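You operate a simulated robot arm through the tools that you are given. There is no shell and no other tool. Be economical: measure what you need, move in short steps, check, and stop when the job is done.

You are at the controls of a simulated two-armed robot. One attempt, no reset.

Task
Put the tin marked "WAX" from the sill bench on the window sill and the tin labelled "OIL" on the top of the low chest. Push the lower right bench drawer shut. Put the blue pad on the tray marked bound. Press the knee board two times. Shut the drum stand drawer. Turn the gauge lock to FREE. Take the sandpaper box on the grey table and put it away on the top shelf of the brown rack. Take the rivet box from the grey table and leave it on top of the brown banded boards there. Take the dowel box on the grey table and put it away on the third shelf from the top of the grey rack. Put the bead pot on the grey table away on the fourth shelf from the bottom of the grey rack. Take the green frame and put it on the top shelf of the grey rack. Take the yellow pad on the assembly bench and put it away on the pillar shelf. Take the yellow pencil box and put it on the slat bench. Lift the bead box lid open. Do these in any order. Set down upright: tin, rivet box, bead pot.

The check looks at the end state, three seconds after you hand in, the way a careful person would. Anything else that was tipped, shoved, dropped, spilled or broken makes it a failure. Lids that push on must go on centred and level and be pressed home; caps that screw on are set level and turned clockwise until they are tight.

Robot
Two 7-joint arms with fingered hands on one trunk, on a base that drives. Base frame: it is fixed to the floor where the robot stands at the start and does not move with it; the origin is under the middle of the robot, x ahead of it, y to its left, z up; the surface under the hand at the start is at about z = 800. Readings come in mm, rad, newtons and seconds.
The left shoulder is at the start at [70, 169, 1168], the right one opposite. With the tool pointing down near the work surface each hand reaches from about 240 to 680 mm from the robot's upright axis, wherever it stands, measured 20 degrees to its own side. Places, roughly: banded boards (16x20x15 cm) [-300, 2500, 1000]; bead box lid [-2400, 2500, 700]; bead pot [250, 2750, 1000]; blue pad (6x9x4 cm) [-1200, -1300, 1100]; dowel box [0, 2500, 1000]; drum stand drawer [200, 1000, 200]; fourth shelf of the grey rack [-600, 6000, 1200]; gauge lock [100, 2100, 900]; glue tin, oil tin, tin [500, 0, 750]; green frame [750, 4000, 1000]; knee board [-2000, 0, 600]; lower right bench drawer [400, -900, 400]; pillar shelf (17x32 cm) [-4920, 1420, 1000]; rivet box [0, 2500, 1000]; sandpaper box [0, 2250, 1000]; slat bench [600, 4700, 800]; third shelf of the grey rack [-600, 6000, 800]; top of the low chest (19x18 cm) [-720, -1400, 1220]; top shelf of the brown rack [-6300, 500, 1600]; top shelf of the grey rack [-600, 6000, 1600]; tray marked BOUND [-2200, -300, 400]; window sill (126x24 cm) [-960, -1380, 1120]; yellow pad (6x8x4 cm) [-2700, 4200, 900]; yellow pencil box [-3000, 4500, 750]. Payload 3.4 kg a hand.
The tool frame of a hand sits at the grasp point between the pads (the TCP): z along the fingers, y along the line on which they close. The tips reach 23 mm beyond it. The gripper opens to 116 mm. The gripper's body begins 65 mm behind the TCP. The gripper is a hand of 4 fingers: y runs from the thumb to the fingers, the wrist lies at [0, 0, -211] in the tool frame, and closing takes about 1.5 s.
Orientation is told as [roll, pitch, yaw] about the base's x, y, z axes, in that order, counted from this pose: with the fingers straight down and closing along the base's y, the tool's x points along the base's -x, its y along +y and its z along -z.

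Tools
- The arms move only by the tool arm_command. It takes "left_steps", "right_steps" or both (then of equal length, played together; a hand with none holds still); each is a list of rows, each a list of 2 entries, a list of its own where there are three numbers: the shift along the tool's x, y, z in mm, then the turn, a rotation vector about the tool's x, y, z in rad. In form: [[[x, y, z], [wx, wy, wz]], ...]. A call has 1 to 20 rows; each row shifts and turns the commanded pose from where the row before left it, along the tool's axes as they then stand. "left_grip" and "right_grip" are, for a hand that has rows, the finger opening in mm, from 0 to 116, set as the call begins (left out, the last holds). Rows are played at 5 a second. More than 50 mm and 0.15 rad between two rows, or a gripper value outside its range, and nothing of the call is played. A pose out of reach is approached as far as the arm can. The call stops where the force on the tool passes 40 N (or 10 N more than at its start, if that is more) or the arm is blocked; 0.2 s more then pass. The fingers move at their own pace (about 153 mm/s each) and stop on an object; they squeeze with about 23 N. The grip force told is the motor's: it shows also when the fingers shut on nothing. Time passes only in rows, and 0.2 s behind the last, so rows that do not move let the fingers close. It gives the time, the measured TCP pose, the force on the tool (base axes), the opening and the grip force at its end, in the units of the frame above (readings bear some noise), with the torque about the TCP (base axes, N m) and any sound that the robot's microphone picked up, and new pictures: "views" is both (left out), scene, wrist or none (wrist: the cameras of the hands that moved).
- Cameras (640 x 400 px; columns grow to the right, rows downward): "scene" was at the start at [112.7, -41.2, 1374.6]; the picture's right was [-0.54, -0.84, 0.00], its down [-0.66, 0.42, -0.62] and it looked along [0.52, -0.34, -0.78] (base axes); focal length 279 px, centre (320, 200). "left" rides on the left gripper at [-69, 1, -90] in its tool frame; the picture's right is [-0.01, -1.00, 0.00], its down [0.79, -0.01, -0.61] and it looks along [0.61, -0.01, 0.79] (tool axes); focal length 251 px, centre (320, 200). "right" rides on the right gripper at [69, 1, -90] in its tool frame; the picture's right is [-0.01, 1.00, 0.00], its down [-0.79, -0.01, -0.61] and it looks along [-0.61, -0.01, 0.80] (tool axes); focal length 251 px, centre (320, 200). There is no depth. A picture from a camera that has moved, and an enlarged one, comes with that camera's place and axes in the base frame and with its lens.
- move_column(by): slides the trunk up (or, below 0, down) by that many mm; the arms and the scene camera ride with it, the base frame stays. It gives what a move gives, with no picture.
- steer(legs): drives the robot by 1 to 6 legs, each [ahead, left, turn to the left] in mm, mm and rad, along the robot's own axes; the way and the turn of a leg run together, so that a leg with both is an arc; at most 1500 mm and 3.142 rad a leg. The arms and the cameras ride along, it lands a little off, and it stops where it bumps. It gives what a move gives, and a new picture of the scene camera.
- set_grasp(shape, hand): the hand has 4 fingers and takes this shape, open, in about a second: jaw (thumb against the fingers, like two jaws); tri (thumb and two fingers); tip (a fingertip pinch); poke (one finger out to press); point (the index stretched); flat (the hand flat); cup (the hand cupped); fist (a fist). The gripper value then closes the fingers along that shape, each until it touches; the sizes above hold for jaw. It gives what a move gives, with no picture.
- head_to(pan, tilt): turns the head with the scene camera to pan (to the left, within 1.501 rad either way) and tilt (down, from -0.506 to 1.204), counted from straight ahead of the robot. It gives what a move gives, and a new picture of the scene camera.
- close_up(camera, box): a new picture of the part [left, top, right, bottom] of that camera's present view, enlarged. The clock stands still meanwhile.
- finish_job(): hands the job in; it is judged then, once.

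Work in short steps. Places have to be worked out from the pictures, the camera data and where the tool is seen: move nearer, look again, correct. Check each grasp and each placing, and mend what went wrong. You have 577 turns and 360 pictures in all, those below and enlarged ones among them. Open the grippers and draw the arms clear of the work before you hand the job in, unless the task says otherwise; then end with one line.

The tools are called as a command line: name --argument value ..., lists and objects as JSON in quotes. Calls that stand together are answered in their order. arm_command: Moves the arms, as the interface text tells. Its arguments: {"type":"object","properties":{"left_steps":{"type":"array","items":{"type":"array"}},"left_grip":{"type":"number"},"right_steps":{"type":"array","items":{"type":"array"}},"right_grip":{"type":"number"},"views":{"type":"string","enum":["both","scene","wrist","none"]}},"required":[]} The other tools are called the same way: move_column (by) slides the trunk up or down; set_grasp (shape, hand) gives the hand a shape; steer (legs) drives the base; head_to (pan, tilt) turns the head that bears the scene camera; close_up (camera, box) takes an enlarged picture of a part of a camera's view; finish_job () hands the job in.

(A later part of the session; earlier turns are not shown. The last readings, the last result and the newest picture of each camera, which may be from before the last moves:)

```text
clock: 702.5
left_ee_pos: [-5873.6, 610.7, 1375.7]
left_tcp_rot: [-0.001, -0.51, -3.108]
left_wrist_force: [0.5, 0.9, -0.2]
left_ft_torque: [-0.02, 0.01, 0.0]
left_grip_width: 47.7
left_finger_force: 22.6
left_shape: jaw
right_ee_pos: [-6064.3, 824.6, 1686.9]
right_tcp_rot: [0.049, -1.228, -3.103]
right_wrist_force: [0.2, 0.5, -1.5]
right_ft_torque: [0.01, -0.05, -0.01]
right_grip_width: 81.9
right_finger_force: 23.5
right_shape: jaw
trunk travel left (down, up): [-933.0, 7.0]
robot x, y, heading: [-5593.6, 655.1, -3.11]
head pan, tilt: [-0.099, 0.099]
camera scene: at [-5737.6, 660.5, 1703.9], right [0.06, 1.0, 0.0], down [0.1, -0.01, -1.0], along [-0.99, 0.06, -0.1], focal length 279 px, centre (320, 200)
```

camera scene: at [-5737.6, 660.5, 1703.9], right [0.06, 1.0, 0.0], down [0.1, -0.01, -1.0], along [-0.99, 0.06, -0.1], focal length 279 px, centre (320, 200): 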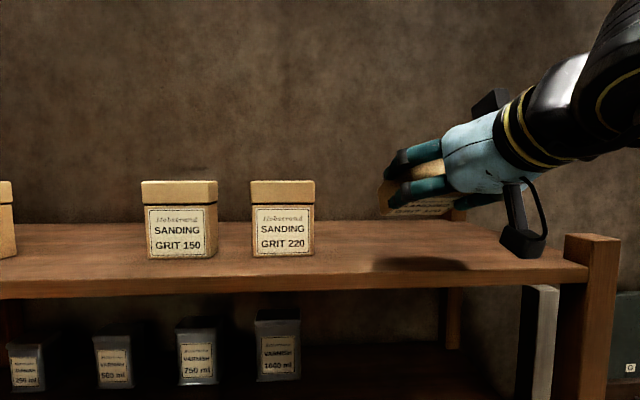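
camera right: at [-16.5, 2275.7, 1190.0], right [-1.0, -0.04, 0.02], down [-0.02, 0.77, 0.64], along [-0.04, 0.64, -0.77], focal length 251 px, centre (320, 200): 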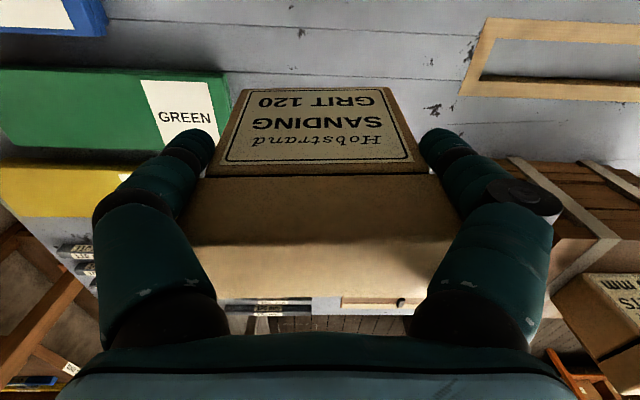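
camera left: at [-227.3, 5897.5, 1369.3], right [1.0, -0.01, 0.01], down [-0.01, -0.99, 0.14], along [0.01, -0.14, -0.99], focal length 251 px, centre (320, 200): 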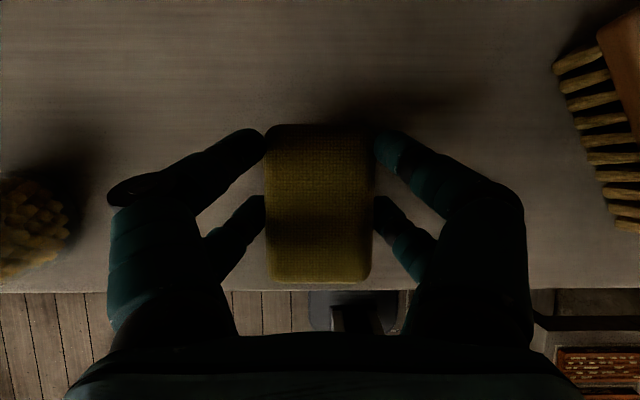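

Good alignment to the right of the GRIT 220 box. I'll go 128 mm further and then lower with the trunk.

steer --legs '[[128, 0, 0]]'

move_column --by -40

move_column --by -10

move_column --by -8

```text
clock: 703.8
left_ee_pos: [-5998.7, 605.4, 1376.6]
left_tcp_rot: [-0.003, -0.514, -3.106]
left_wrist_force: [0.4, -0.1, -0.7]
left_ft_torque: [0.01, -0.01, -0.02]
left_grip_width: 48.1
left_finger_force: 22.6
left_shape: jaw
right_ee_pos: [-6187.9, 819.5, 1691.3]
right_tcp_rot: [0.049, -1.23, -3.103]
right_wrist_force: [0.9, -0.1, -1.4]
right_ft_torque: [0.03, -0.04, -0.02]
right_grip_width: 81.9
right_finger_force: 23.2
right_shape: jaw
trunk travel left (down, up): [-933.0, 7.0]
robot x, y, heading: [-5724.7, 652.2, -3.104]
head pan, tilt: [-0.099, 0.099]
camera scene: at [-5861.2, 655.9, 1704.3], right [0.06, 1.0, 0.0], down [0.09, -0.01, -1.0], along [-0.99, 0.06, -0.09], focal length 279 px, centre (320, 200)
```

scene: 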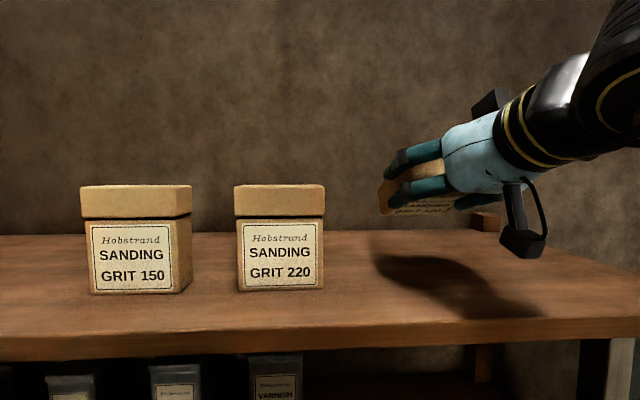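

```text
clock: 704.6
left_ee_pos: [-6007.9, 607.0, 1334.7]
left_tcp_rot: [-0.002, -0.506, -3.106]
left_wrist_force: [0.8, 0.2, 0.2]
left_ft_torque: [0.01, -0.01, 0.02]
left_grip_width: 47.8
left_finger_force: 22.7
left_shape: jaw
right_ee_pos: [-6196.8, 820.4, 1647.9]
right_tcp_rot: [0.046, -1.226, -3.102]
right_wrist_force: [-0.2, 0.3, -2.3]
right_ft_torque: [-0.01, -0.1, 0.02]
right_grip_width: 81.6
right_finger_force: 23.0
right_shape: jaw
trunk travel left (down, up): [-893.0, 47.0]
robot x, y, heading: [-5723.3, 651.1, -3.106]
head pan, tilt: [-0.099, 0.099]
```

```text
clock: 705.2
left_ee_pos: [-6004.7, 605.6, 1326.2]
left_tcp_rot: [0.0, -0.509, -3.107]
left_wrist_force: [0.6, 0.1, -1.3]
left_ft_torque: [0.0, -0.01, 0.01]
left_grip_width: 47.9
left_finger_force: 23.2
left_shape: jaw
right_ee_pos: [-6195.1, 819.6, 1636.9]
right_tcp_rot: [0.051, -1.227, -3.104]
right_wrist_force: [0.7, -0.2, -1.8]
right_ft_torque: [0.04, -0.07, -0.02]
right_grip_width: 81.4
right_finger_force: 22.8
right_shape: jaw
trunk travel left (down, up): [-883.0, 57.0]
robot x, y, heading: [-5725.5, 651.9, -3.101]
head pan, tilt: [-0.099, 0.099]
```

```text
clock: 705.8
left_ee_pos: [-6006.5, 606.1, 1316.4]
left_tcp_rot: [0.0, -0.509, -3.107]
left_wrist_force: [0.2, -0.2, -0.5]
left_ft_torque: [0.01, 0.03, -0.01]
left_grip_width: 48.0
left_finger_force: 23.5
left_shape: jaw
right_ee_pos: [-6194.4, 819.1, 1628.3]
right_tcp_rot: [0.049, -1.227, -3.102]
right_wrist_force: [-0.4, 0.5, -1.2]
right_ft_torque: [0.01, -0.07, -0.02]
right_grip_width: 81.5
right_finger_force: 22.7
right_shape: jaw
trunk travel left (down, up): [-875.0, 65.0]
robot x, y, heading: [-5722.4, 653.3, -3.104]
head pan, tilt: [-0.099, 0.099]
```

No contact yet. I'll keep lowering in small steps.

move_column --by -10

move_column --by -8

close_up --camera "scene" --box '[320, 80, 600, 300]'

```text
clock: 706.4
left_ee_pos: [-6003.8, 606.4, 1307.3]
left_tcp_rot: [-0.002, -0.508, -3.106]
left_wrist_force: [-0.5, 0.1, -0.4]
left_ft_torque: [-0.01, 0.02, 0.01]
left_grip_width: 47.6
left_finger_force: 23.2
left_shape: jaw
right_ee_pos: [-6194.8, 819.0, 1619.9]
right_tcp_rot: [0.047, -1.227, -3.102]
right_wrist_force: [0.6, 0.2, -1.0]
right_ft_torque: [0.03, 0.0, 0.01]
right_grip_width: 79.3
right_finger_force: 23.6
right_shape: jaw
trunk travel left (down, up): [-865.0, 75.0]
robot x, y, heading: [-5725.8, 652.3, -3.102]
head pan, tilt: [-0.099, 0.099]
```

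```text
clock: 707.0
left_ee_pos: [-6002.0, 606.1, 1300.2]
left_tcp_rot: [-0.003, -0.51, -3.109]
left_wrist_force: [-0.5, 0.4, -1.5]
left_ft_torque: [0.02, -0.04, 0.01]
left_grip_width: 47.7
left_finger_force: 23.4
left_shape: jaw
right_ee_pos: [-6192.0, 818.9, 1612.5]
right_tcp_rot: [0.05, -1.23, -3.101]
right_wrist_force: [1.9, 0.6, 8.1]
right_ft_torque: [0.0, 0.63, -0.12]
right_grip_width: 54.1
right_finger_force: 22.7
right_shape: jaw
trunk travel left (down, up): [-857.0, 83.0]
robot x, y, heading: [-5724.8, 650.0, -3.104]
head pan, tilt: [-0.099, 0.099]
```

```text
1.82 times, centred on (460, 190) of scene
camera zoom: at [-5865.8, 655.3, 1628.0], right [0.06, 1.0, 0.0], down [0.1, -0.01, -1.0], along [-0.99, 0.06, -0.1], focal length 507 px, centre (66, 218)
```

zoom: 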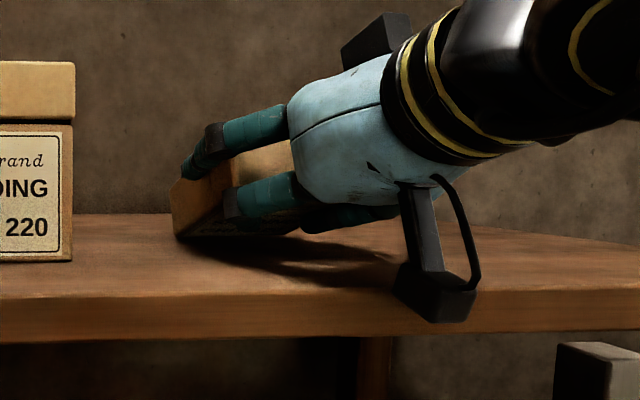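

The far end has landed. I'll lower a little more and release so it settles flat.

move_column --by -8

arm_command --right_steps '[[[0, 0, 0], [0, 0, 0]], [[0, 0, 0], [0, 0, 0]], [[0, 0, 0], [0, 0, 0]], [[0, 0, 0], [0, 0, 0]]]' --right_grip 116 --views "scene"

```text
clock: 707.5
left_ee_pos: [-5999.5, 606.2, 1292.5]
left_tcp_rot: [-0.003, -0.511, -3.107]
left_wrist_force: [0.5, 0.2, -0.7]
left_ft_torque: [0.02, -0.04, 0.0]
left_grip_width: 48.1
left_finger_force: 22.9
left_shape: jaw
right_ee_pos: [-6188.5, 817.9, 1606.2]
right_tcp_rot: [0.048, -1.232, -3.102]
right_wrist_force: [5.3, 1.7, 12.5]
right_ft_torque: [-0.15, 0.92, 0.02]
right_grip_width: 50.7
right_finger_force: 23.1
right_shape: jaw
trunk travel left (down, up): [-849.0, 91.0]
robot x, y, heading: [-5722.5, 647.2, -3.104]
head pan, tilt: [-0.099, 0.099]
```

```text
clock: 708.5
left_ee_pos: [-6004.4, 604.6, 1291.3]
left_tcp_rot: [-0.002, -0.509, -3.106]
left_wrist_force: [0.4, 0.1, -0.2]
left_ft_torque: [0.0, -0.02, -0.02]
left_grip_width: 47.9
left_finger_force: 23.2
left_shape: jaw
right_ee_pos: [-6195.0, 818.2, 1603.8]
right_tcp_rot: [0.048, -1.226, -3.103]
right_wrist_force: [0.2, 0.0, -0.2]
right_ft_torque: [0.09, 0.03, 0.0]
right_grip_width: 115.9
right_finger_force: 0.0
right_shape: jaw
trunk travel left (down, up): [-849.0, 91.0]
robot x, y, heading: [-5725.1, 655.0, -3.101]
head pan, tilt: [-0.099, 0.099]
camera scene: at [-5868.7, 655.3, 1619.6], right [0.06, 1.0, 0.0], down [0.1, -0.01, -0.99], along [-0.99, 0.06, -0.1], focal length 279 px, centre (320, 200)
```

scene: 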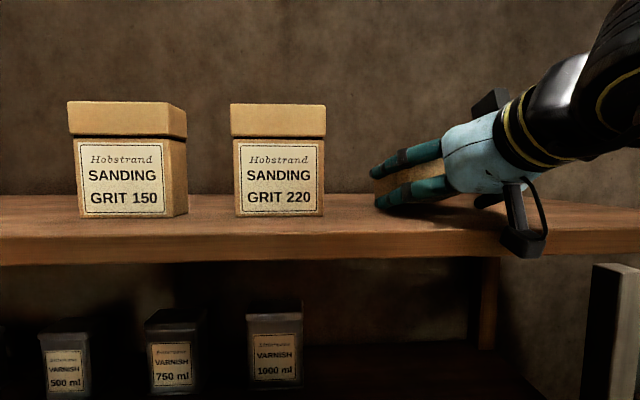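

The box lies on the shelf. I'll raise slightly and back straight out.

move_column --by 15

steer --legs '[[-450, 0, 0]]'

```text
clock: 709.1
left_ee_pos: [-6003.2, 605.7, 1306.0]
left_tcp_rot: [-0.002, -0.507, -3.107]
left_wrist_force: [-0.2, 0.6, -0.9]
left_ft_torque: [-0.03, 0.0, -0.03]
left_grip_width: 48.1
left_finger_force: 23.0
left_shape: jaw
right_ee_pos: [-6193.7, 818.5, 1619.0]
right_tcp_rot: [0.045, -1.228, -3.102]
right_wrist_force: [0.6, -0.6, -0.8]
right_ft_torque: [0.08, -0.01, -0.03]
right_grip_width: 116.0
right_finger_force: 0.1
right_shape: jaw
trunk travel left (down, up): [-864.0, 76.0]
robot x, y, heading: [-5727.1, 652.5, -3.107]
head pan, tilt: [-0.099, 0.099]
```

```text
clock: 711.9
left_ee_pos: [-5560.6, 621.8, 1305.4]
left_tcp_rot: [-0.001, -0.506, -3.101]
left_wrist_force: [-0.6, 0.0, -0.8]
left_ft_torque: [-0.02, -0.01, 0.0]
left_grip_width: 48.0
left_finger_force: 23.1
left_shape: jaw
right_ee_pos: [-5751.4, 833.6, 1617.2]
right_tcp_rot: [0.047, -1.226, -3.095]
right_wrist_force: [-0.7, 0.0, -1.1]
right_ft_torque: [-0.01, -0.02, 0.01]
right_grip_width: 116.2
right_finger_force: 0.1
right_shape: jaw
trunk travel left (down, up): [-864.0, 76.0]
robot x, y, heading: [-5280.0, 669.6, -3.094]
head pan, tilt: [-0.099, 0.099]
camera scene: at [-5424.7, 672.2, 1634.4], right [0.06, 1.0, 0.0], down [0.1, -0.01, -0.99], along [-0.99, 0.06, -0.1], focal length 279 px, centre (320, 200)
```

scene: 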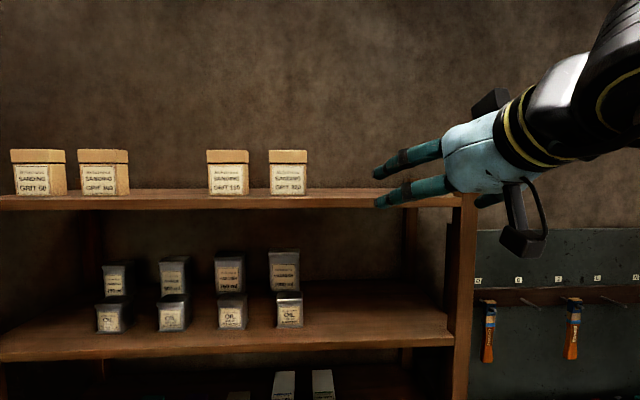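

I'll bring the right hand upright and down, then look for the pillar shelf on the right.

arm_command --right_steps '[[[33, 0, 13], [0, 0, 0]], [[33, 0, 13], [0, 0, 0]], [[33, 0, 13], [0, 0.136, 0]], [[0, 0, 0], [0, 0.136, 0]], [[0, 0, 0], [0, 0.136, 0]], [[0, 0, 0], [0, 0.136, 0]], [[0, 0, 0], [0, 0.136, 0]], [[0, 0, 20], [0, 0.136, 0]], [[0, 0, 40], [0, 0.136, 0]], [[20, 0, 40], [0, 0.136, 0]], [[20, 0, 40], [0, 0.136, 0]], [[20, 0, 40], [0, 0, 0]]]' --right_grip 0 --views "none"

move_column --by -230

head_to --pan -1.35 --tilt 0.35

```text
clock: 714.5
left_ee_pos: [-5558.5, 622.7, 1307.1]
left_tcp_rot: [-0.001, -0.507, -3.101]
left_wrist_force: [1.3, -0.2, -0.8]
left_ft_torque: [-0.01, 0.01, 0.0]
left_grip_width: 48.2
left_finger_force: 23.6
left_shape: jaw
right_ee_pos: [-5733.3, 831.7, 1330.3]
right_tcp_rot: [0.016, -0.003, -3.052]
right_wrist_force: [0.0, 0.4, 0.4]
right_ft_torque: [-0.02, 0.01, -0.02]
right_grip_width: 0.1
right_finger_force: 22.7
right_shape: jaw
trunk travel left (down, up): [-864.0, 76.0]
robot x, y, heading: [-5277.9, 666.4, -3.098]
head pan, tilt: [-0.099, 0.099]
```

```text
clock: 716.9
left_ee_pos: [-5558.1, 622.7, 1076.0]
left_tcp_rot: [-0.001, -0.507, -3.102]
left_wrist_force: [0.3, -0.1, -0.2]
left_ft_torque: [0.04, 0.02, 0.04]
left_grip_width: 47.9
left_finger_force: 23.5
left_shape: jaw
right_ee_pos: [-5734.0, 830.8, 1100.9]
right_tcp_rot: [0.015, -0.002, -3.052]
right_wrist_force: [0.2, -0.8, -0.6]
right_ft_torque: [0.03, -0.01, -0.02]
right_grip_width: 0.0
right_finger_force: 23.1
right_shape: jaw
trunk travel left (down, up): [-634.0, 306.0]
robot x, y, heading: [-5280.3, 672.2, -3.098]
head pan, tilt: [-0.099, 0.099]
```

```text
clock: 718.3
left_ee_pos: [-5558.9, 621.1, 1076.0]
left_tcp_rot: [-0.003, -0.508, -3.103]
left_wrist_force: [0.0, -0.1, -0.9]
left_ft_torque: [0.0, -0.01, -0.01]
left_grip_width: 48.0
left_finger_force: 23.1
left_shape: jaw
right_ee_pos: [-5736.3, 831.3, 1100.9]
right_tcp_rot: [0.017, -0.002, -3.053]
right_wrist_force: [0.1, -0.3, 0.6]
right_ft_torque: [0.05, -0.02, -0.01]
right_grip_width: 0.0
right_finger_force: 23.1
right_shape: jaw
trunk travel left (down, up): [-634.0, 306.0]
robot x, y, heading: [-5279.0, 674.0, -3.098]
head pan, tilt: [-1.349, 0.351]
camera scene: at [-5354.7, 756.9, 1381.3], right [0.97, 0.26, 0.0], down [0.09, -0.33, -0.94], along [-0.25, 0.91, -0.34], focal length 279 px, centre (320, 200)
```

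scene: 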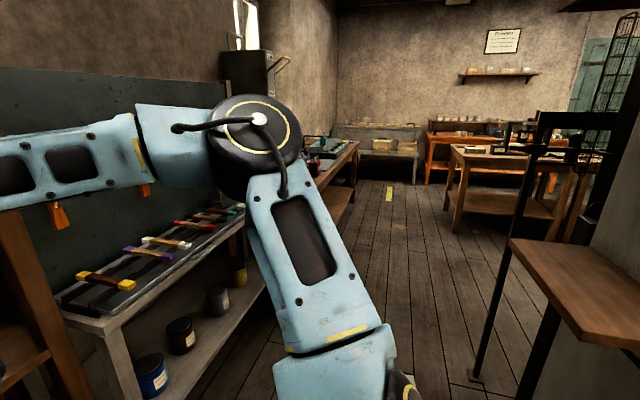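

The pillar shelf is at x -5017..-4850, y 1234..1571, z about 1000. I'll turn around in the open space and line up in front of it.

steer --legs '[[0, -280, 0], [220, 0, 0], [0, 0, 1.55], [0, 0, 1.55], [0, 380, 0]]'

head_to --pan 0 --tilt 0.5

```text
clock: 731.1
left_ee_pos: [-5233.6, 1358.2, 1077.3]
left_tcp_rot: [-0.002, -0.509, 0.008]
left_wrist_force: [0.8, 0.1, -0.5]
left_ft_torque: [0.01, 0.03, 0.02]
left_grip_width: 47.9
left_finger_force: 23.2
left_shape: jaw
right_ee_pos: [-5065.0, 1143.7, 1100.5]
right_tcp_rot: [0.015, -0.003, 0.057]
right_wrist_force: [0.0, -1.3, -0.4]
right_ft_torque: [-0.05, 0.0, -0.02]
right_grip_width: 0.0
right_finger_force: 22.8
right_shape: jaw
trunk travel left (down, up): [-634.0, 306.0]
robot x, y, heading: [-5514.4, 1317.2, 0.007]
head pan, tilt: [-1.349, 0.351]
camera scene: at [-5443.8, 1229.1, 1381.2], right [-0.97, -0.23, 0.0], down [-0.08, 0.33, -0.94], along [0.22, -0.91, -0.34], focal length 279 px, centre (320, 200)
```

scene: 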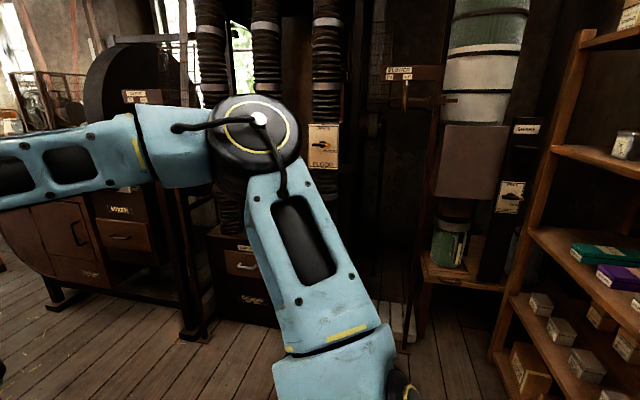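

```text
clock: 732.6
left_ee_pos: [-5233.8, 1357.9, 1075.9]
left_tcp_rot: [-0.003, -0.509, 0.008]
left_wrist_force: [0.1, 0.2, 0.3]
left_ft_torque: [-0.02, 0.03, 0.04]
left_grip_width: 47.9
left_finger_force: 22.6
left_shape: jaw
right_ee_pos: [-5064.9, 1143.3, 1101.5]
right_tcp_rot: [0.016, -0.005, 0.058]
right_wrist_force: [0.0, -0.2, 0.2]
right_ft_torque: [-0.03, 0.0, 0.02]
right_grip_width: 0.1
right_finger_force: 22.7
right_shape: jaw
trunk travel left (down, up): [-634.0, 306.0]
robot x, y, heading: [-5517.4, 1319.0, 0.009]
head pan, tilt: [0.0, 0.499]
camera scene: at [-5374.3, 1321.0, 1367.6], right [0.01, -1.0, 0.0], down [-0.48, 0.0, -0.88], along [0.88, 0.01, -0.48], focal length 279 px, centre (320, 200)
```

scene: 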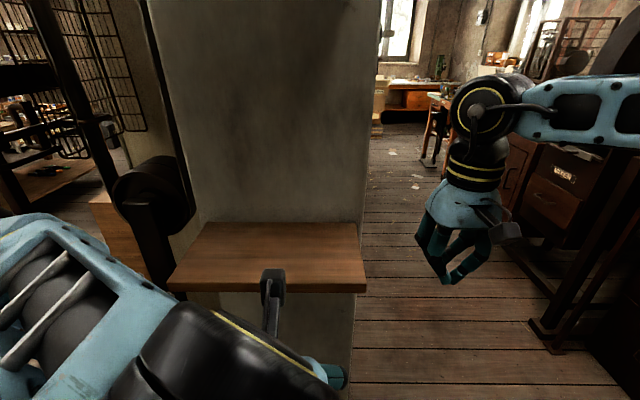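

The empty pillar shelf is straight ahead. I'll extend the left hand over its middle.

arm_command --left_steps '[[[-33.2, 5, 18.5], [0, 0, 0]], [[-33.2, 5, 18.5], [0, 0, 0]], [[-33.2, 5, 18.5], [0, 0, 0]], [[-33.2, 5, 18.5], [0, 0, 0]], [[-33.2, 6, 18.5], [0, 0, 0]], [[-33.2, 6, 18.5], [0, 0, 0]], [[-33.2, 6, 18.5], [0, 0, 0]], [[-33.2, 6, 18.5], [0, 0, 0]]]' --views "scene"

```text
clock: 734.4
left_ee_pos: [-4928.8, 1404.8, 1074.7]
left_tcp_rot: [-0.001, -0.505, 0.006]
left_wrist_force: [-0.4, 0.1, -1.2]
left_ft_torque: [-0.02, 0.02, 0.0]
left_grip_width: 48.0
left_finger_force: 22.8
left_shape: jaw
right_ee_pos: [-5062.5, 1144.2, 1100.9]
right_tcp_rot: [0.016, -0.001, 0.056]
right_wrist_force: [0.2, 0.3, 0.6]
right_ft_torque: [-0.01, 0.03, 0.02]
right_grip_width: 0.1
right_finger_force: 22.7
right_shape: jaw
trunk travel left (down, up): [-634.0, 306.0]
robot x, y, heading: [-5514.2, 1323.1, 0.013]
head pan, tilt: [0.0, 0.499]
camera scene: at [-5373.2, 1321.0, 1367.4], right [0.01, -1.0, 0.0], down [-0.48, 0.0, -0.88], along [0.88, 0.01, -0.48], focal length 279 px, centre (320, 200)
```

scene: 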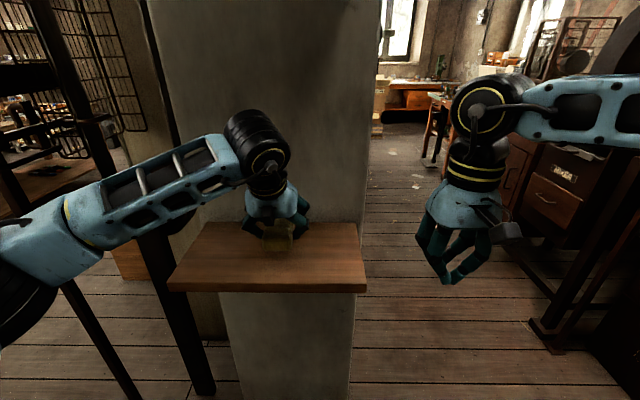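

The pad is over the shelf. I'll lower with the trunk to contact.

move_column --by -24

move_column --by -6

move_column --by -5

```text
clock: 735.1
left_ee_pos: [-4930.1, 1404.9, 1051.4]
left_tcp_rot: [-0.002, -0.506, 0.008]
left_wrist_force: [0.0, 0.1, -0.5]
left_ft_torque: [0.01, -0.01, 0.06]
left_grip_width: 47.8
left_finger_force: 22.6
left_shape: jaw
right_ee_pos: [-5064.5, 1143.7, 1077.7]
right_tcp_rot: [0.014, -0.003, 0.057]
right_wrist_force: [0.2, -1.0, 0.3]
right_ft_torque: [0.0, -0.01, -0.02]
right_grip_width: 0.0
right_finger_force: 22.7
right_shape: jaw
trunk travel left (down, up): [-610.0, 330.0]
robot x, y, heading: [-5519.5, 1317.9, 0.016]
head pan, tilt: [0.0, 0.499]
```

```text
clock: 735.7
left_ee_pos: [-4930.1, 1404.9, 1044.5]
left_tcp_rot: [-0.001, -0.509, 0.008]
left_wrist_force: [-0.1, 0.2, -0.6]
left_ft_torque: [-0.03, 0.03, 0.0]
left_grip_width: 47.9
left_finger_force: 23.3
left_shape: jaw
right_ee_pos: [-5064.1, 1143.6, 1070.9]
right_tcp_rot: [0.017, -0.005, 0.057]
right_wrist_force: [-0.1, 0.4, -0.8]
right_ft_torque: [0.05, 0.04, 0.0]
right_grip_width: 0.1
right_finger_force: 23.1
right_shape: jaw
trunk travel left (down, up): [-604.0, 336.0]
robot x, y, heading: [-5510.8, 1317.8, 0.013]
head pan, tilt: [0.0, 0.499]
```

```text
clock: 736.2
left_ee_pos: [-4930.2, 1404.5, 1040.5]
left_tcp_rot: [0.0, -0.508, 0.007]
left_wrist_force: [-0.2, 0.1, -0.1]
left_ft_torque: [-0.02, 0.02, 0.01]
left_grip_width: 47.9
left_finger_force: 23.2
left_shape: jaw
right_ee_pos: [-5063.4, 1143.5, 1066.8]
right_tcp_rot: [0.016, -0.004, 0.057]
right_wrist_force: [0.6, -0.6, -0.6]
right_ft_torque: [-0.01, 0.01, 0.01]
right_grip_width: 0.1
right_finger_force: 22.7
right_shape: jaw
trunk travel left (down, up): [-599.0, 341.0]
robot x, y, heading: [-5518.0, 1319.2, 0.009]
head pan, tilt: [0.0, 0.499]
```

No contact yet, so I'll continue down.

move_column --by -5

move_column --by -5

move_column --by -5

```text
clock: 736.8
left_ee_pos: [-4930.3, 1402.7, 1036.7]
left_tcp_rot: [-0.003, -0.51, 0.008]
left_wrist_force: [1.0, 0.7, 10.2]
left_ft_torque: [0.08, -0.11, -0.03]
left_grip_width: 47.9
left_finger_force: 23.3
left_shape: jaw
right_ee_pos: [-5064.4, 1142.6, 1061.8]
right_tcp_rot: [0.016, -0.002, 0.058]
right_wrist_force: [0.0, -0.3, 0.0]
right_ft_torque: [0.01, 0.03, 0.0]
right_grip_width: 0.0
right_finger_force: 23.2
right_shape: jaw
trunk travel left (down, up): [-594.0, 346.0]
robot x, y, heading: [-5512.8, 1319.0, 0.006]
head pan, tilt: [0.0, 0.499]
```

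```text
clock: 737.4
left_ee_pos: [-4929.9, 1404.8, 1036.6]
left_tcp_rot: [-0.009, -0.523, 0.01]
left_wrist_force: [-0.1, 0.0, 13.0]
left_ft_torque: [0.15, 0.0, -0.01]
left_grip_width: 48.1
left_finger_force: 22.8
left_shape: jaw
right_ee_pos: [-5065.6, 1142.8, 1056.2]
right_tcp_rot: [0.015, -0.006, 0.058]
right_wrist_force: [-0.3, 0.2, -0.5]
right_ft_torque: [-0.04, 0.01, -0.01]
right_grip_width: 0.0
right_finger_force: 23.2
right_shape: jaw
trunk travel left (down, up): [-590.0, 350.0]
robot x, y, heading: [-5514.8, 1319.3, 0.014]
head pan, tilt: [0.0, 0.499]
stopped: the force on the tool passed its limit at 42 N (the readings are from after the stop); the commanded pose is now the measured one
```

```text
clock: 737.9
left_ee_pos: [-4930.7, 1403.8, 1036.5]
left_tcp_rot: [-0.01, -0.531, 0.015]
left_wrist_force: [-4.5, 0.0, 16.0]
left_ft_torque: [0.18, 0.11, 0.04]
left_grip_width: 48.2
left_finger_force: 23.1
left_shape: jaw
right_ee_pos: [-5067.4, 1143.3, 1052.4]
right_tcp_rot: [0.015, -0.007, 0.056]
right_wrist_force: [0.4, 0.4, -0.4]
right_ft_torque: [-0.01, 0.0, -0.01]
right_grip_width: 0.0
right_finger_force: 22.8
right_shape: jaw
trunk travel left (down, up): [-585.0, 355.0]
robot x, y, heading: [-5516.1, 1319.1, 0.008]
head pan, tilt: [0.0, 0.499]
stopped: the force on the tool passed its limit at 41 N (the readings are from after the stop); the commanded pose is now the measured one
```

The pad is down. I'll open, lift up and draw back.

arm_command --left_steps '[[[-2, 0, -3], [0, 0, 0]], [[0, 0, 0], [0, 0, 0]], [[0, 0, 0], [0, 0, 0]], [[0, 0, 0], [0, 0, 0]], [[-15, 0, -26], [0, 0, 0]], [[-20, 0, -34], [0, 0, 0]], [[33, 0, -18.5], [0, 0, 0]], [[33, 0, -18.5], [0, 0, 0]], [[33, 0, -18.5], [0, 0, 0]], [[33, 0, -18.5], [0, 0, 0]], [[33, 0, -18.5], [0, 0, 0]], [[33, 0, -18.5], [0, 0, 0]]]' --left_grip 100 --views "scene"

```text
clock: 740.5
left_ee_pos: [-5155.6, 1404.4, 1101.2]
left_tcp_rot: [-0.009, -0.526, 0.015]
left_wrist_force: [-0.4, -0.1, -0.7]
left_ft_torque: [0.02, 0.02, 0.03]
left_grip_width: 99.7
left_finger_force: 0.0
left_shape: jaw
right_ee_pos: [-5064.2, 1143.5, 1051.2]
right_tcp_rot: [0.017, -0.004, 0.057]
right_wrist_force: [-0.3, -0.5, -0.4]
right_ft_torque: [0.0, -0.04, 0.0]
right_grip_width: 0.1
right_finger_force: 23.0
right_shape: jaw
trunk travel left (down, up): [-585.0, 355.0]
robot x, y, heading: [-5514.2, 1318.6, 0.011]
head pan, tilt: [0.0, 0.499]
camera scene: at [-5375.1, 1321.1, 1318.4], right [0.01, -1.0, 0.0], down [-0.48, 0.0, -0.88], along [0.88, 0.01, -0.48], focal length 279 px, centre (320, 200)
```

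scene: 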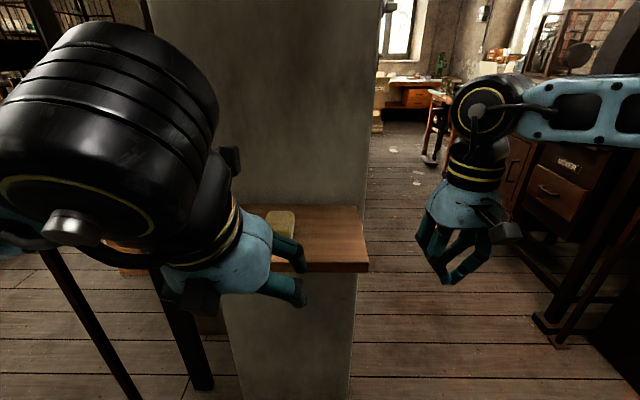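

The pad rests on the pillar shelf. I'll turn around, check the brown rack once, and then back along the corridor toward the bead box.

steer --legs '[[0, -420, 0], [0, 0, -1.57], [0, 0, -1.57], [0, 180, 0]]'

head_to --pan -0.2 --tilt -0.1

```text
clock: 751.9
left_ee_pos: [-5861.0, 620.9, 1101.4]
left_tcp_rot: [-0.009, -0.525, -3.104]
left_wrist_force: [0.8, -0.1, 0.4]
left_ft_torque: [-0.01, 0.01, 0.04]
left_grip_width: 99.9
left_finger_force: 0.0
left_shape: jaw
right_ee_pos: [-5957.1, 877.7, 1051.9]
right_tcp_rot: [0.017, -0.006, -3.062]
right_wrist_force: [-0.1, 0.2, 0.9]
right_ft_torque: [-0.02, 0.03, -0.04]
right_grip_width: 0.0
right_finger_force: 22.5
right_shape: jaw
trunk travel left (down, up): [-585.0, 355.0]
robot x, y, heading: [-5500.6, 713.4, -3.113]
head pan, tilt: [0.0, 0.499]
camera scene: at [-5645.1, 707.9, 1318.3], right [-0.03, 1.0, 0.0], down [0.48, 0.02, -0.88], along [-0.88, -0.03, -0.48], focal length 279 px, centre (320, 200)
```

scene: 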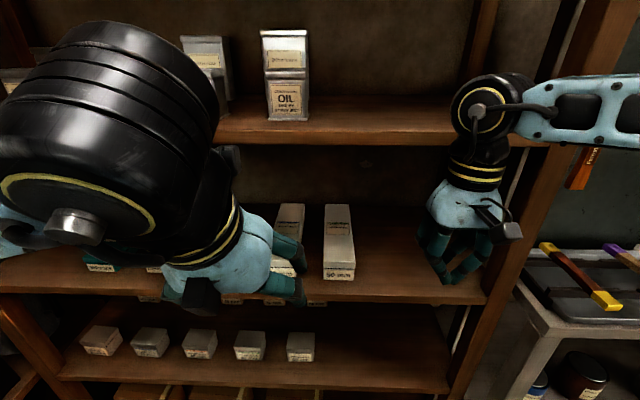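

```text
clock: 752.9
left_ee_pos: [-5859.8, 620.0, 1102.5]
left_tcp_rot: [-0.008, -0.527, -3.104]
left_wrist_force: [0.5, -0.1, -0.1]
left_ft_torque: [0.03, 0.01, -0.04]
left_grip_width: 100.1
left_finger_force: 0.0
left_shape: jaw
right_ee_pos: [-5958.6, 878.0, 1052.9]
right_tcp_rot: [0.016, -0.004, -3.063]
right_wrist_force: [-0.1, 0.5, 0.8]
right_ft_torque: [-0.02, 0.02, 0.01]
right_grip_width: 0.0
right_finger_force: 23.2
right_shape: jaw
trunk travel left (down, up): [-585.0, 355.0]
robot x, y, heading: [-5507.7, 710.8, -3.112]
head pan, tilt: [-0.201, -0.099]
camera scene: at [-5640.1, 725.3, 1373.1], right [0.17, 0.99, 0.0], down [-0.1, 0.02, -1.0], along [-0.98, 0.17, 0.1], focal length 279 px, centre (320, 200)
```

scene: 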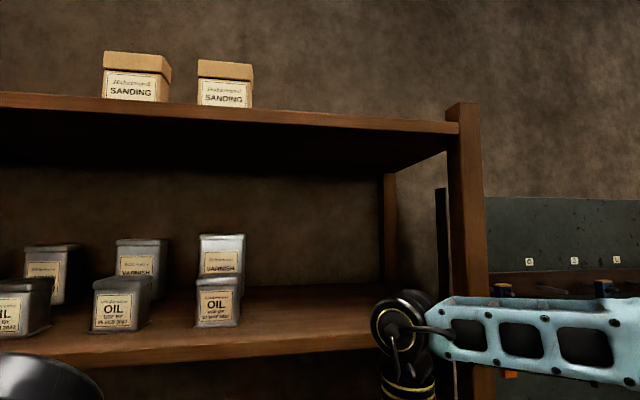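

I don't see the laid-down box from this low angle. I'll raise the trunk and look over the shelf.

move_column --by 340

head_to --pan -0.2 --tilt 0.2

```text
clock: 756.2
left_ee_pos: [-5861.6, 620.1, 1441.4]
left_tcp_rot: [-0.009, -0.525, -3.106]
left_wrist_force: [0.5, -0.2, -1.1]
left_ft_torque: [-0.01, 0.01, -0.05]
left_grip_width: 99.5
left_finger_force: 0.1
left_shape: jaw
right_ee_pos: [-5957.2, 878.7, 1390.3]
right_tcp_rot: [0.015, -0.003, -3.061]
right_wrist_force: [0.0, -0.3, 0.1]
right_ft_torque: [0.0, 0.02, 0.02]
right_grip_width: 0.0
right_finger_force: 23.1
right_shape: jaw
trunk travel left (down, up): [-925.0, 15.0]
robot x, y, heading: [-5500.6, 712.4, -3.101]
head pan, tilt: [-0.201, -0.099]
```

```text
clock: 757.0
left_ee_pos: [-5860.0, 619.8, 1441.0]
left_tcp_rot: [-0.007, -0.526, -3.104]
left_wrist_force: [-0.3, -0.9, 0.2]
left_ft_torque: [-0.01, 0.0, -0.01]
left_grip_width: 100.0
left_finger_force: 0.1
left_shape: jaw
right_ee_pos: [-5958.8, 878.1, 1392.0]
right_tcp_rot: [0.016, -0.004, -3.062]
right_wrist_force: [0.6, 0.7, 0.2]
right_ft_torque: [0.0, 0.03, 0.01]
right_grip_width: 0.0
right_finger_force: 22.7
right_shape: jaw
trunk travel left (down, up): [-925.0, 15.0]
robot x, y, heading: [-5498.5, 711.8, -3.111]
head pan, tilt: [-0.201, 0.201]
camera scene: at [-5646.1, 726.2, 1686.0], right [0.17, 0.99, 0.0], down [0.2, -0.03, -0.98], along [-0.97, 0.16, -0.2], focal length 279 px, centre (320, 200)
```

scene: 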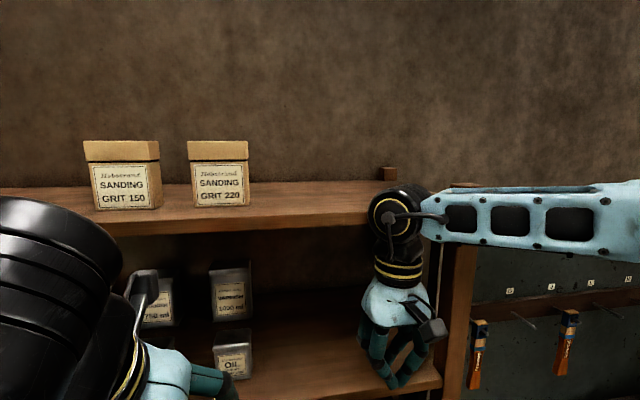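

The box is not on the shelf: it must have been dragged off as I withdrew. I'll back off and look at the floor in front of the rack.

steer --legs '[[-250, 0, 0]]'

head_to --pan -0.1 --tilt 0.85

```text
clock: 758.8
left_ee_pos: [-5617.2, 626.8, 1439.8]
left_tcp_rot: [-0.009, -0.522, -3.103]
left_wrist_force: [-0.2, -0.1, 0.1]
left_ft_torque: [-0.02, -0.02, 0.04]
left_grip_width: 99.6
left_finger_force: 0.0
left_shape: jaw
right_ee_pos: [-5713.2, 885.7, 1389.8]
right_tcp_rot: [0.018, 0.0, -3.058]
right_wrist_force: [-0.2, 0.0, -0.9]
right_ft_torque: [0.0, -0.05, 0.02]
right_grip_width: 0.1
right_finger_force: 22.9
right_shape: jaw
trunk travel left (down, up): [-925.0, 15.0]
robot x, y, heading: [-5251.2, 722.8, -3.102]
head pan, tilt: [-0.201, 0.201]
camera scene: at [-5403.2, 734.3, 1685.4], right [0.16, 0.99, 0.0], down [0.2, -0.03, -0.98], along [-0.97, 0.16, -0.2], focal length 279 px, centre (320, 200)
```

scene: 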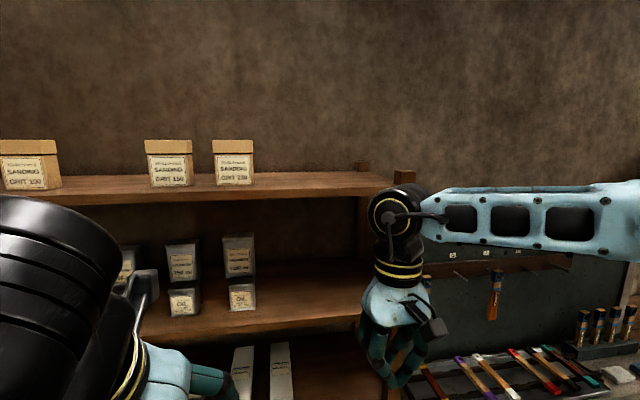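

```text
clock: 759.9
left_ee_pos: [-5611.5, 628.6, 1441.3]
left_tcp_rot: [-0.009, -0.527, -3.102]
left_wrist_force: [0.3, 0.4, -0.3]
left_ft_torque: [-0.03, 0.01, 0.01]
left_grip_width: 99.5
left_finger_force: 0.1
left_shape: jaw
right_ee_pos: [-5707.8, 886.0, 1392.3]
right_tcp_rot: [0.017, -0.003, -3.057]
right_wrist_force: [0.5, 0.3, 0.5]
right_ft_torque: [0.0, -0.01, -0.02]
right_grip_width: 0.2
right_finger_force: 23.4
right_shape: jaw
trunk travel left (down, up): [-925.0, 15.0]
robot x, y, heading: [-5256.4, 723.3, -3.107]
head pan, tilt: [-0.099, 0.85]
camera scene: at [-5382.5, 724.2, 1628.5], right [0.06, 1.0, 0.0], down [0.75, -0.05, -0.66], along [-0.66, 0.04, -0.75], focal length 279 px, centre (320, 200)
```

scene: 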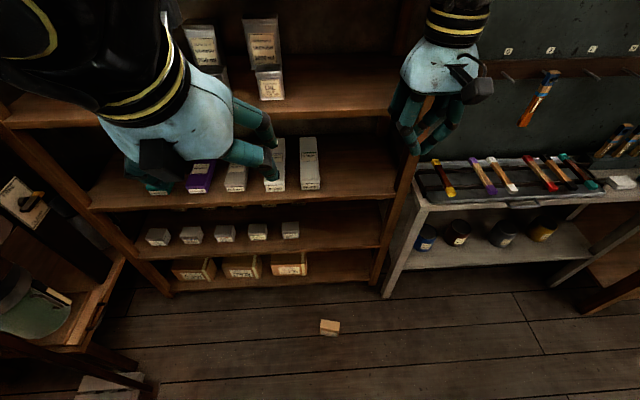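

There it is: the sandpaper box lies on the floor at about (-5868,800). I'll enlarge it to see its pose and condition.

close_up --camera "scene" --box '[280, 290, 380, 360]'

```text
5.71 times, centred on (330, 325) of scene
camera zoom: at [-5382.5, 724.2, 1628.5], right [0.06, 1.0, 0.0], down [0.75, -0.05, -0.66], along [-0.66, 0.04, -0.75], focal length 1592 px, centre (263, -514)
```

zoom: 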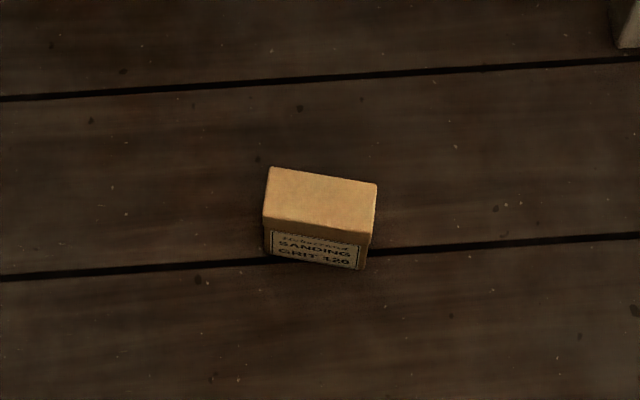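

The box is standing upright and intact on the floor. The left hand (camera mount on top) suits this best: grasping it with a strongly tilted hand lets me set it upright on the high shelf. I'll line up and get the arm into a low, tilted pose.

steer --legs '[[0, -150, -0.03], [90, 0, 0]]'

arm_command --left_steps '[[[-31, 0, 18], [0, 0, 0]], [[-31, 0, 18], [0, 0, 0]], [[-31, 0, 18], [0, 0, 0]], [[-31, 0, 18], [0, 0, 0]], [[0, 0, 0], [0, -0.12, 0]], [[0, 0, 0], [0, -0.12, 0]], [[0, 0, 0], [0, -0.12, 0]], [[0, 0, 0], [0, -0.12, 0]], [[32, 0, 20.5], [0, 0, 0]], [[32, 0, 20.5], [0, 0, 0]], [[32, 0, 20.5], [0, 0, 0]], [[32, 0, 20.5], [0, 0, 0]], [[32, 0, 20.5], [0, 0, 0]], [[32, 0, 20.5], [0, 0, 0]], [[32, 0, 20.5], [0, 0, 0]], [[32, 0, 20.5], [0, 0, 0]], [[32, 0, 20.5], [0, 0, 0]]]' --left_grip 116 --views "none"

move_column --by -400

move_column --by -400

```text
clock: 761.9
left_ee_pos: [-5695.9, 785.0, 1445.3]
left_tcp_rot: [-0.011, -0.534, -3.132]
left_wrist_force: [1.2, -0.1, 0.4]
left_ft_torque: [0.01, 0.02, 0.02]
left_grip_width: 99.7
left_finger_force: 0.0
left_shape: jaw
right_ee_pos: [-5785.2, 1046.8, 1395.2]
right_tcp_rot: [0.016, -0.012, -3.089]
right_wrist_force: [0.8, 0.5, 0.1]
right_ft_torque: [0.0, 0.03, -0.01]
right_grip_width: 0.0
right_finger_force: 23.2
right_shape: jaw
trunk travel left (down, up): [-925.0, 15.0]
robot x, y, heading: [-5344.1, 866.9, -3.135]
head pan, tilt: [-0.099, 0.85]
camera scene: at [-5462.9, 873.8, 1629.4], right [0.09, 1.0, 0.0], down [0.74, -0.07, -0.67], along [-0.66, 0.06, -0.75], focal length 279 px, centre (320, 200)
```

scene: 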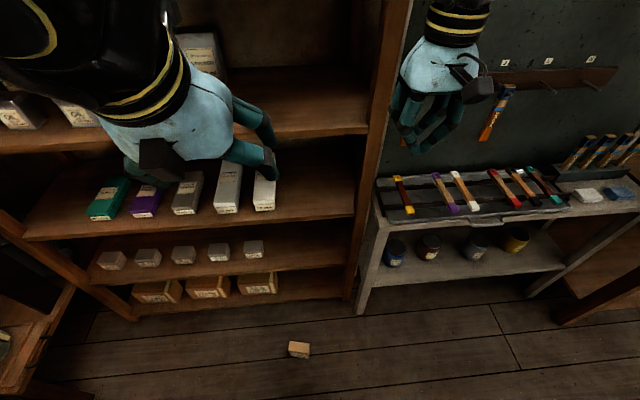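

```text
clock: 765.5
left_ee_pos: [-5853.4, 789.4, 1098.9]
left_tcp_rot: [-0.01, -1.008, -3.127]
left_wrist_force: [0.0, 0.7, 1.2]
left_ft_torque: [0.01, -0.04, -0.01]
left_grip_width: 116.1
left_finger_force: 0.1
left_shape: jaw
right_ee_pos: [-5797.1, 1047.7, 1391.1]
right_tcp_rot: [0.017, -0.004, -3.09]
right_wrist_force: [0.5, 0.7, 1.0]
right_ft_torque: [-0.01, 0.01, -0.04]
right_grip_width: 0.0
right_finger_force: 22.7
right_shape: jaw
trunk travel left (down, up): [-925.0, 15.0]
robot x, y, heading: [-5346.2, 870.4, -3.135]
head pan, tilt: [-0.099, 0.85]
```

```text
clock: 769.3
left_ee_pos: [-5852.2, 788.7, 699.0]
left_tcp_rot: [-0.014, -1.008, -3.127]
left_wrist_force: [-0.4, -0.4, -0.6]
left_ft_torque: [0.03, -0.01, -0.02]
left_grip_width: 115.8
left_finger_force: 0.0
left_shape: jaw
right_ee_pos: [-5796.3, 1046.9, 991.0]
right_tcp_rot: [0.016, -0.003, -3.091]
right_wrist_force: [-0.4, 0.3, 1.0]
right_ft_torque: [-0.02, -0.03, 0.0]
right_grip_width: 0.0
right_finger_force: 23.0
right_shape: jaw
trunk travel left (down, up): [-525.0, 415.0]
robot x, y, heading: [-5342.9, 867.3, -3.138]
head pan, tilt: [-0.099, 0.85]
```

```text
clock: 773.2
left_ee_pos: [-5853.2, 788.2, 300.2]
left_tcp_rot: [-0.014, -1.008, -3.127]
left_wrist_force: [0.1, 0.1, 0.6]
left_ft_torque: [0.01, 0.02, 0.04]
left_grip_width: 116.0
left_finger_force: 0.1
left_shape: jaw
right_ee_pos: [-5794.9, 1047.8, 593.0]
right_tcp_rot: [0.017, -0.003, -3.089]
right_wrist_force: [0.9, -0.1, -0.2]
right_ft_torque: [-0.02, 0.02, -0.01]
right_grip_width: 0.0
right_finger_force: 22.6
right_shape: jaw
trunk travel left (down, up): [-125.0, 815.0]
robot x, y, heading: [-5345.8, 866.8, -3.137]
head pan, tilt: [-0.099, 0.85]
```

The hand is above the box at z 300. I'll check alignment with the left wrist camera.

close_up --camera "left" --box '[0, 0, 640, 400]'

```text
1.00 times, centred on (320, 200) of left (not enlarged: the box is as wide or as high as the picture)
camera zoom: at [-5813.1, 787.6, 404.5], right [-0.01, 1.0, 0.02], down [0.94, 0.01, -0.35], along [-0.35, 0.01, -0.94], focal length 251 px, centre (320, 200)
```

zoom: 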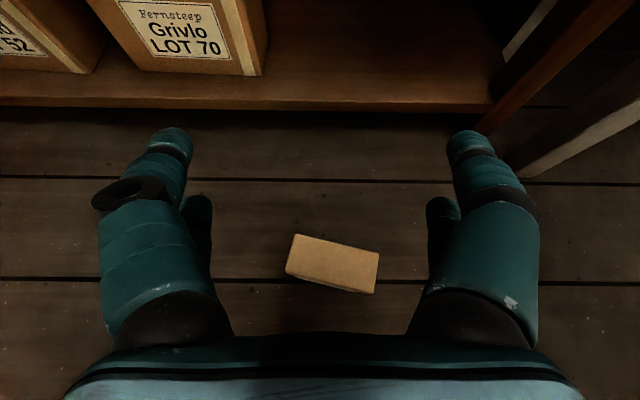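

The box centre is (-5845,807), turned 0.22 rad. I'll align the hand, lower to just above its top and verify.

arm_command --left_steps '[[[4.3, -19, -6.8], [0.093, 0, 0.0585]], [[0, 0, 0], [0.093, 0, 0.0585]]]' --left_grip 116 --views "none"

move_column --by -122

arm_command --left_steps '[[[20, 0, 12.5], [0, 0, 0]]]' --views "wrist"

```text
clock: 773.8
left_ee_pos: [-5845.3, 828.7, 314.1]
left_tcp_rot: [-0.005, -1.001, 2.936]
left_wrist_force: [-0.2, 0.3, 0.1]
left_ft_torque: [0.0, 0.0, -0.02]
left_grip_width: 115.9
left_finger_force: 0.0
left_shape: jaw
left hand out of reach, approached as far as the arm can: row 2
right_ee_pos: [-5796.9, 1047.3, 592.4]
right_tcp_rot: [0.017, -0.004, -3.09]
right_wrist_force: [0.6, -0.4, -0.6]
right_ft_torque: [0.01, 0.02, 0.02]
right_grip_width: 0.0
right_finger_force: 22.9
right_shape: jaw
trunk travel left (down, up): [-125.0, 815.0]
robot x, y, heading: [-5347.0, 864.7, -3.141]
head pan, tilt: [-0.099, 0.85]
```

```text
clock: 775.3
left_ee_pos: [-5845.4, 829.3, 193.6]
left_tcp_rot: [-0.008, -0.998, 2.936]
left_wrist_force: [-0.3, -0.2, 0.2]
left_ft_torque: [0.0, 0.02, 0.03]
left_grip_width: 116.0
left_finger_force: 0.1
left_shape: jaw
right_ee_pos: [-5796.8, 1047.1, 470.7]
right_tcp_rot: [0.014, -0.004, -3.09]
right_wrist_force: [-0.3, 0.4, -0.8]
right_ft_torque: [0.01, 0.0, -0.01]
right_grip_width: 0.0
right_finger_force: 22.8
right_shape: jaw
trunk travel left (down, up): [-3.0, 937.0]
robot x, y, heading: [-5344.5, 867.7, -3.135]
head pan, tilt: [-0.099, 0.85]
```

```text
clock: 775.7
left_ee_pos: [-5844.9, 837.1, 175.4]
left_tcp_rot: [0.002, -0.996, 2.937]
left_wrist_force: [-0.1, 0.1, 0.7]
left_ft_torque: [0.02, 0.02, 0.01]
left_grip_width: 115.9
left_finger_force: 0.1
left_shape: jaw
left hand out of reach, approached as far as the arm can: row 1
right_ee_pos: [-5796.3, 1047.7, 469.5]
right_tcp_rot: [0.016, -0.005, -3.089]
right_wrist_force: [0.0, -0.5, -0.2]
right_ft_torque: [0.01, 0.03, 0.05]
right_grip_width: 0.0
right_finger_force: 22.7
right_shape: jaw
trunk travel left (down, up): [-3.0, 937.0]
robot x, y, heading: [-5346.5, 868.2, -3.137]
head pan, tilt: [-0.099, 0.85]
camera left: at [-5807.5, 829.5, 280.4], right [0.2, 0.98, 0.01], down [0.92, -0.18, -0.34], along [-0.33, 0.07, -0.94], focal length 251 px, centre (320, 200)
```

left: 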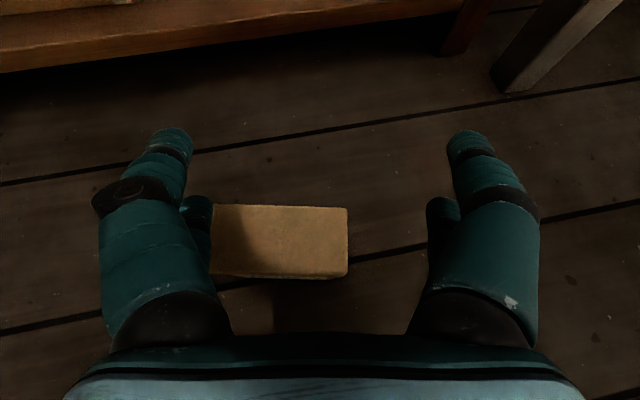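

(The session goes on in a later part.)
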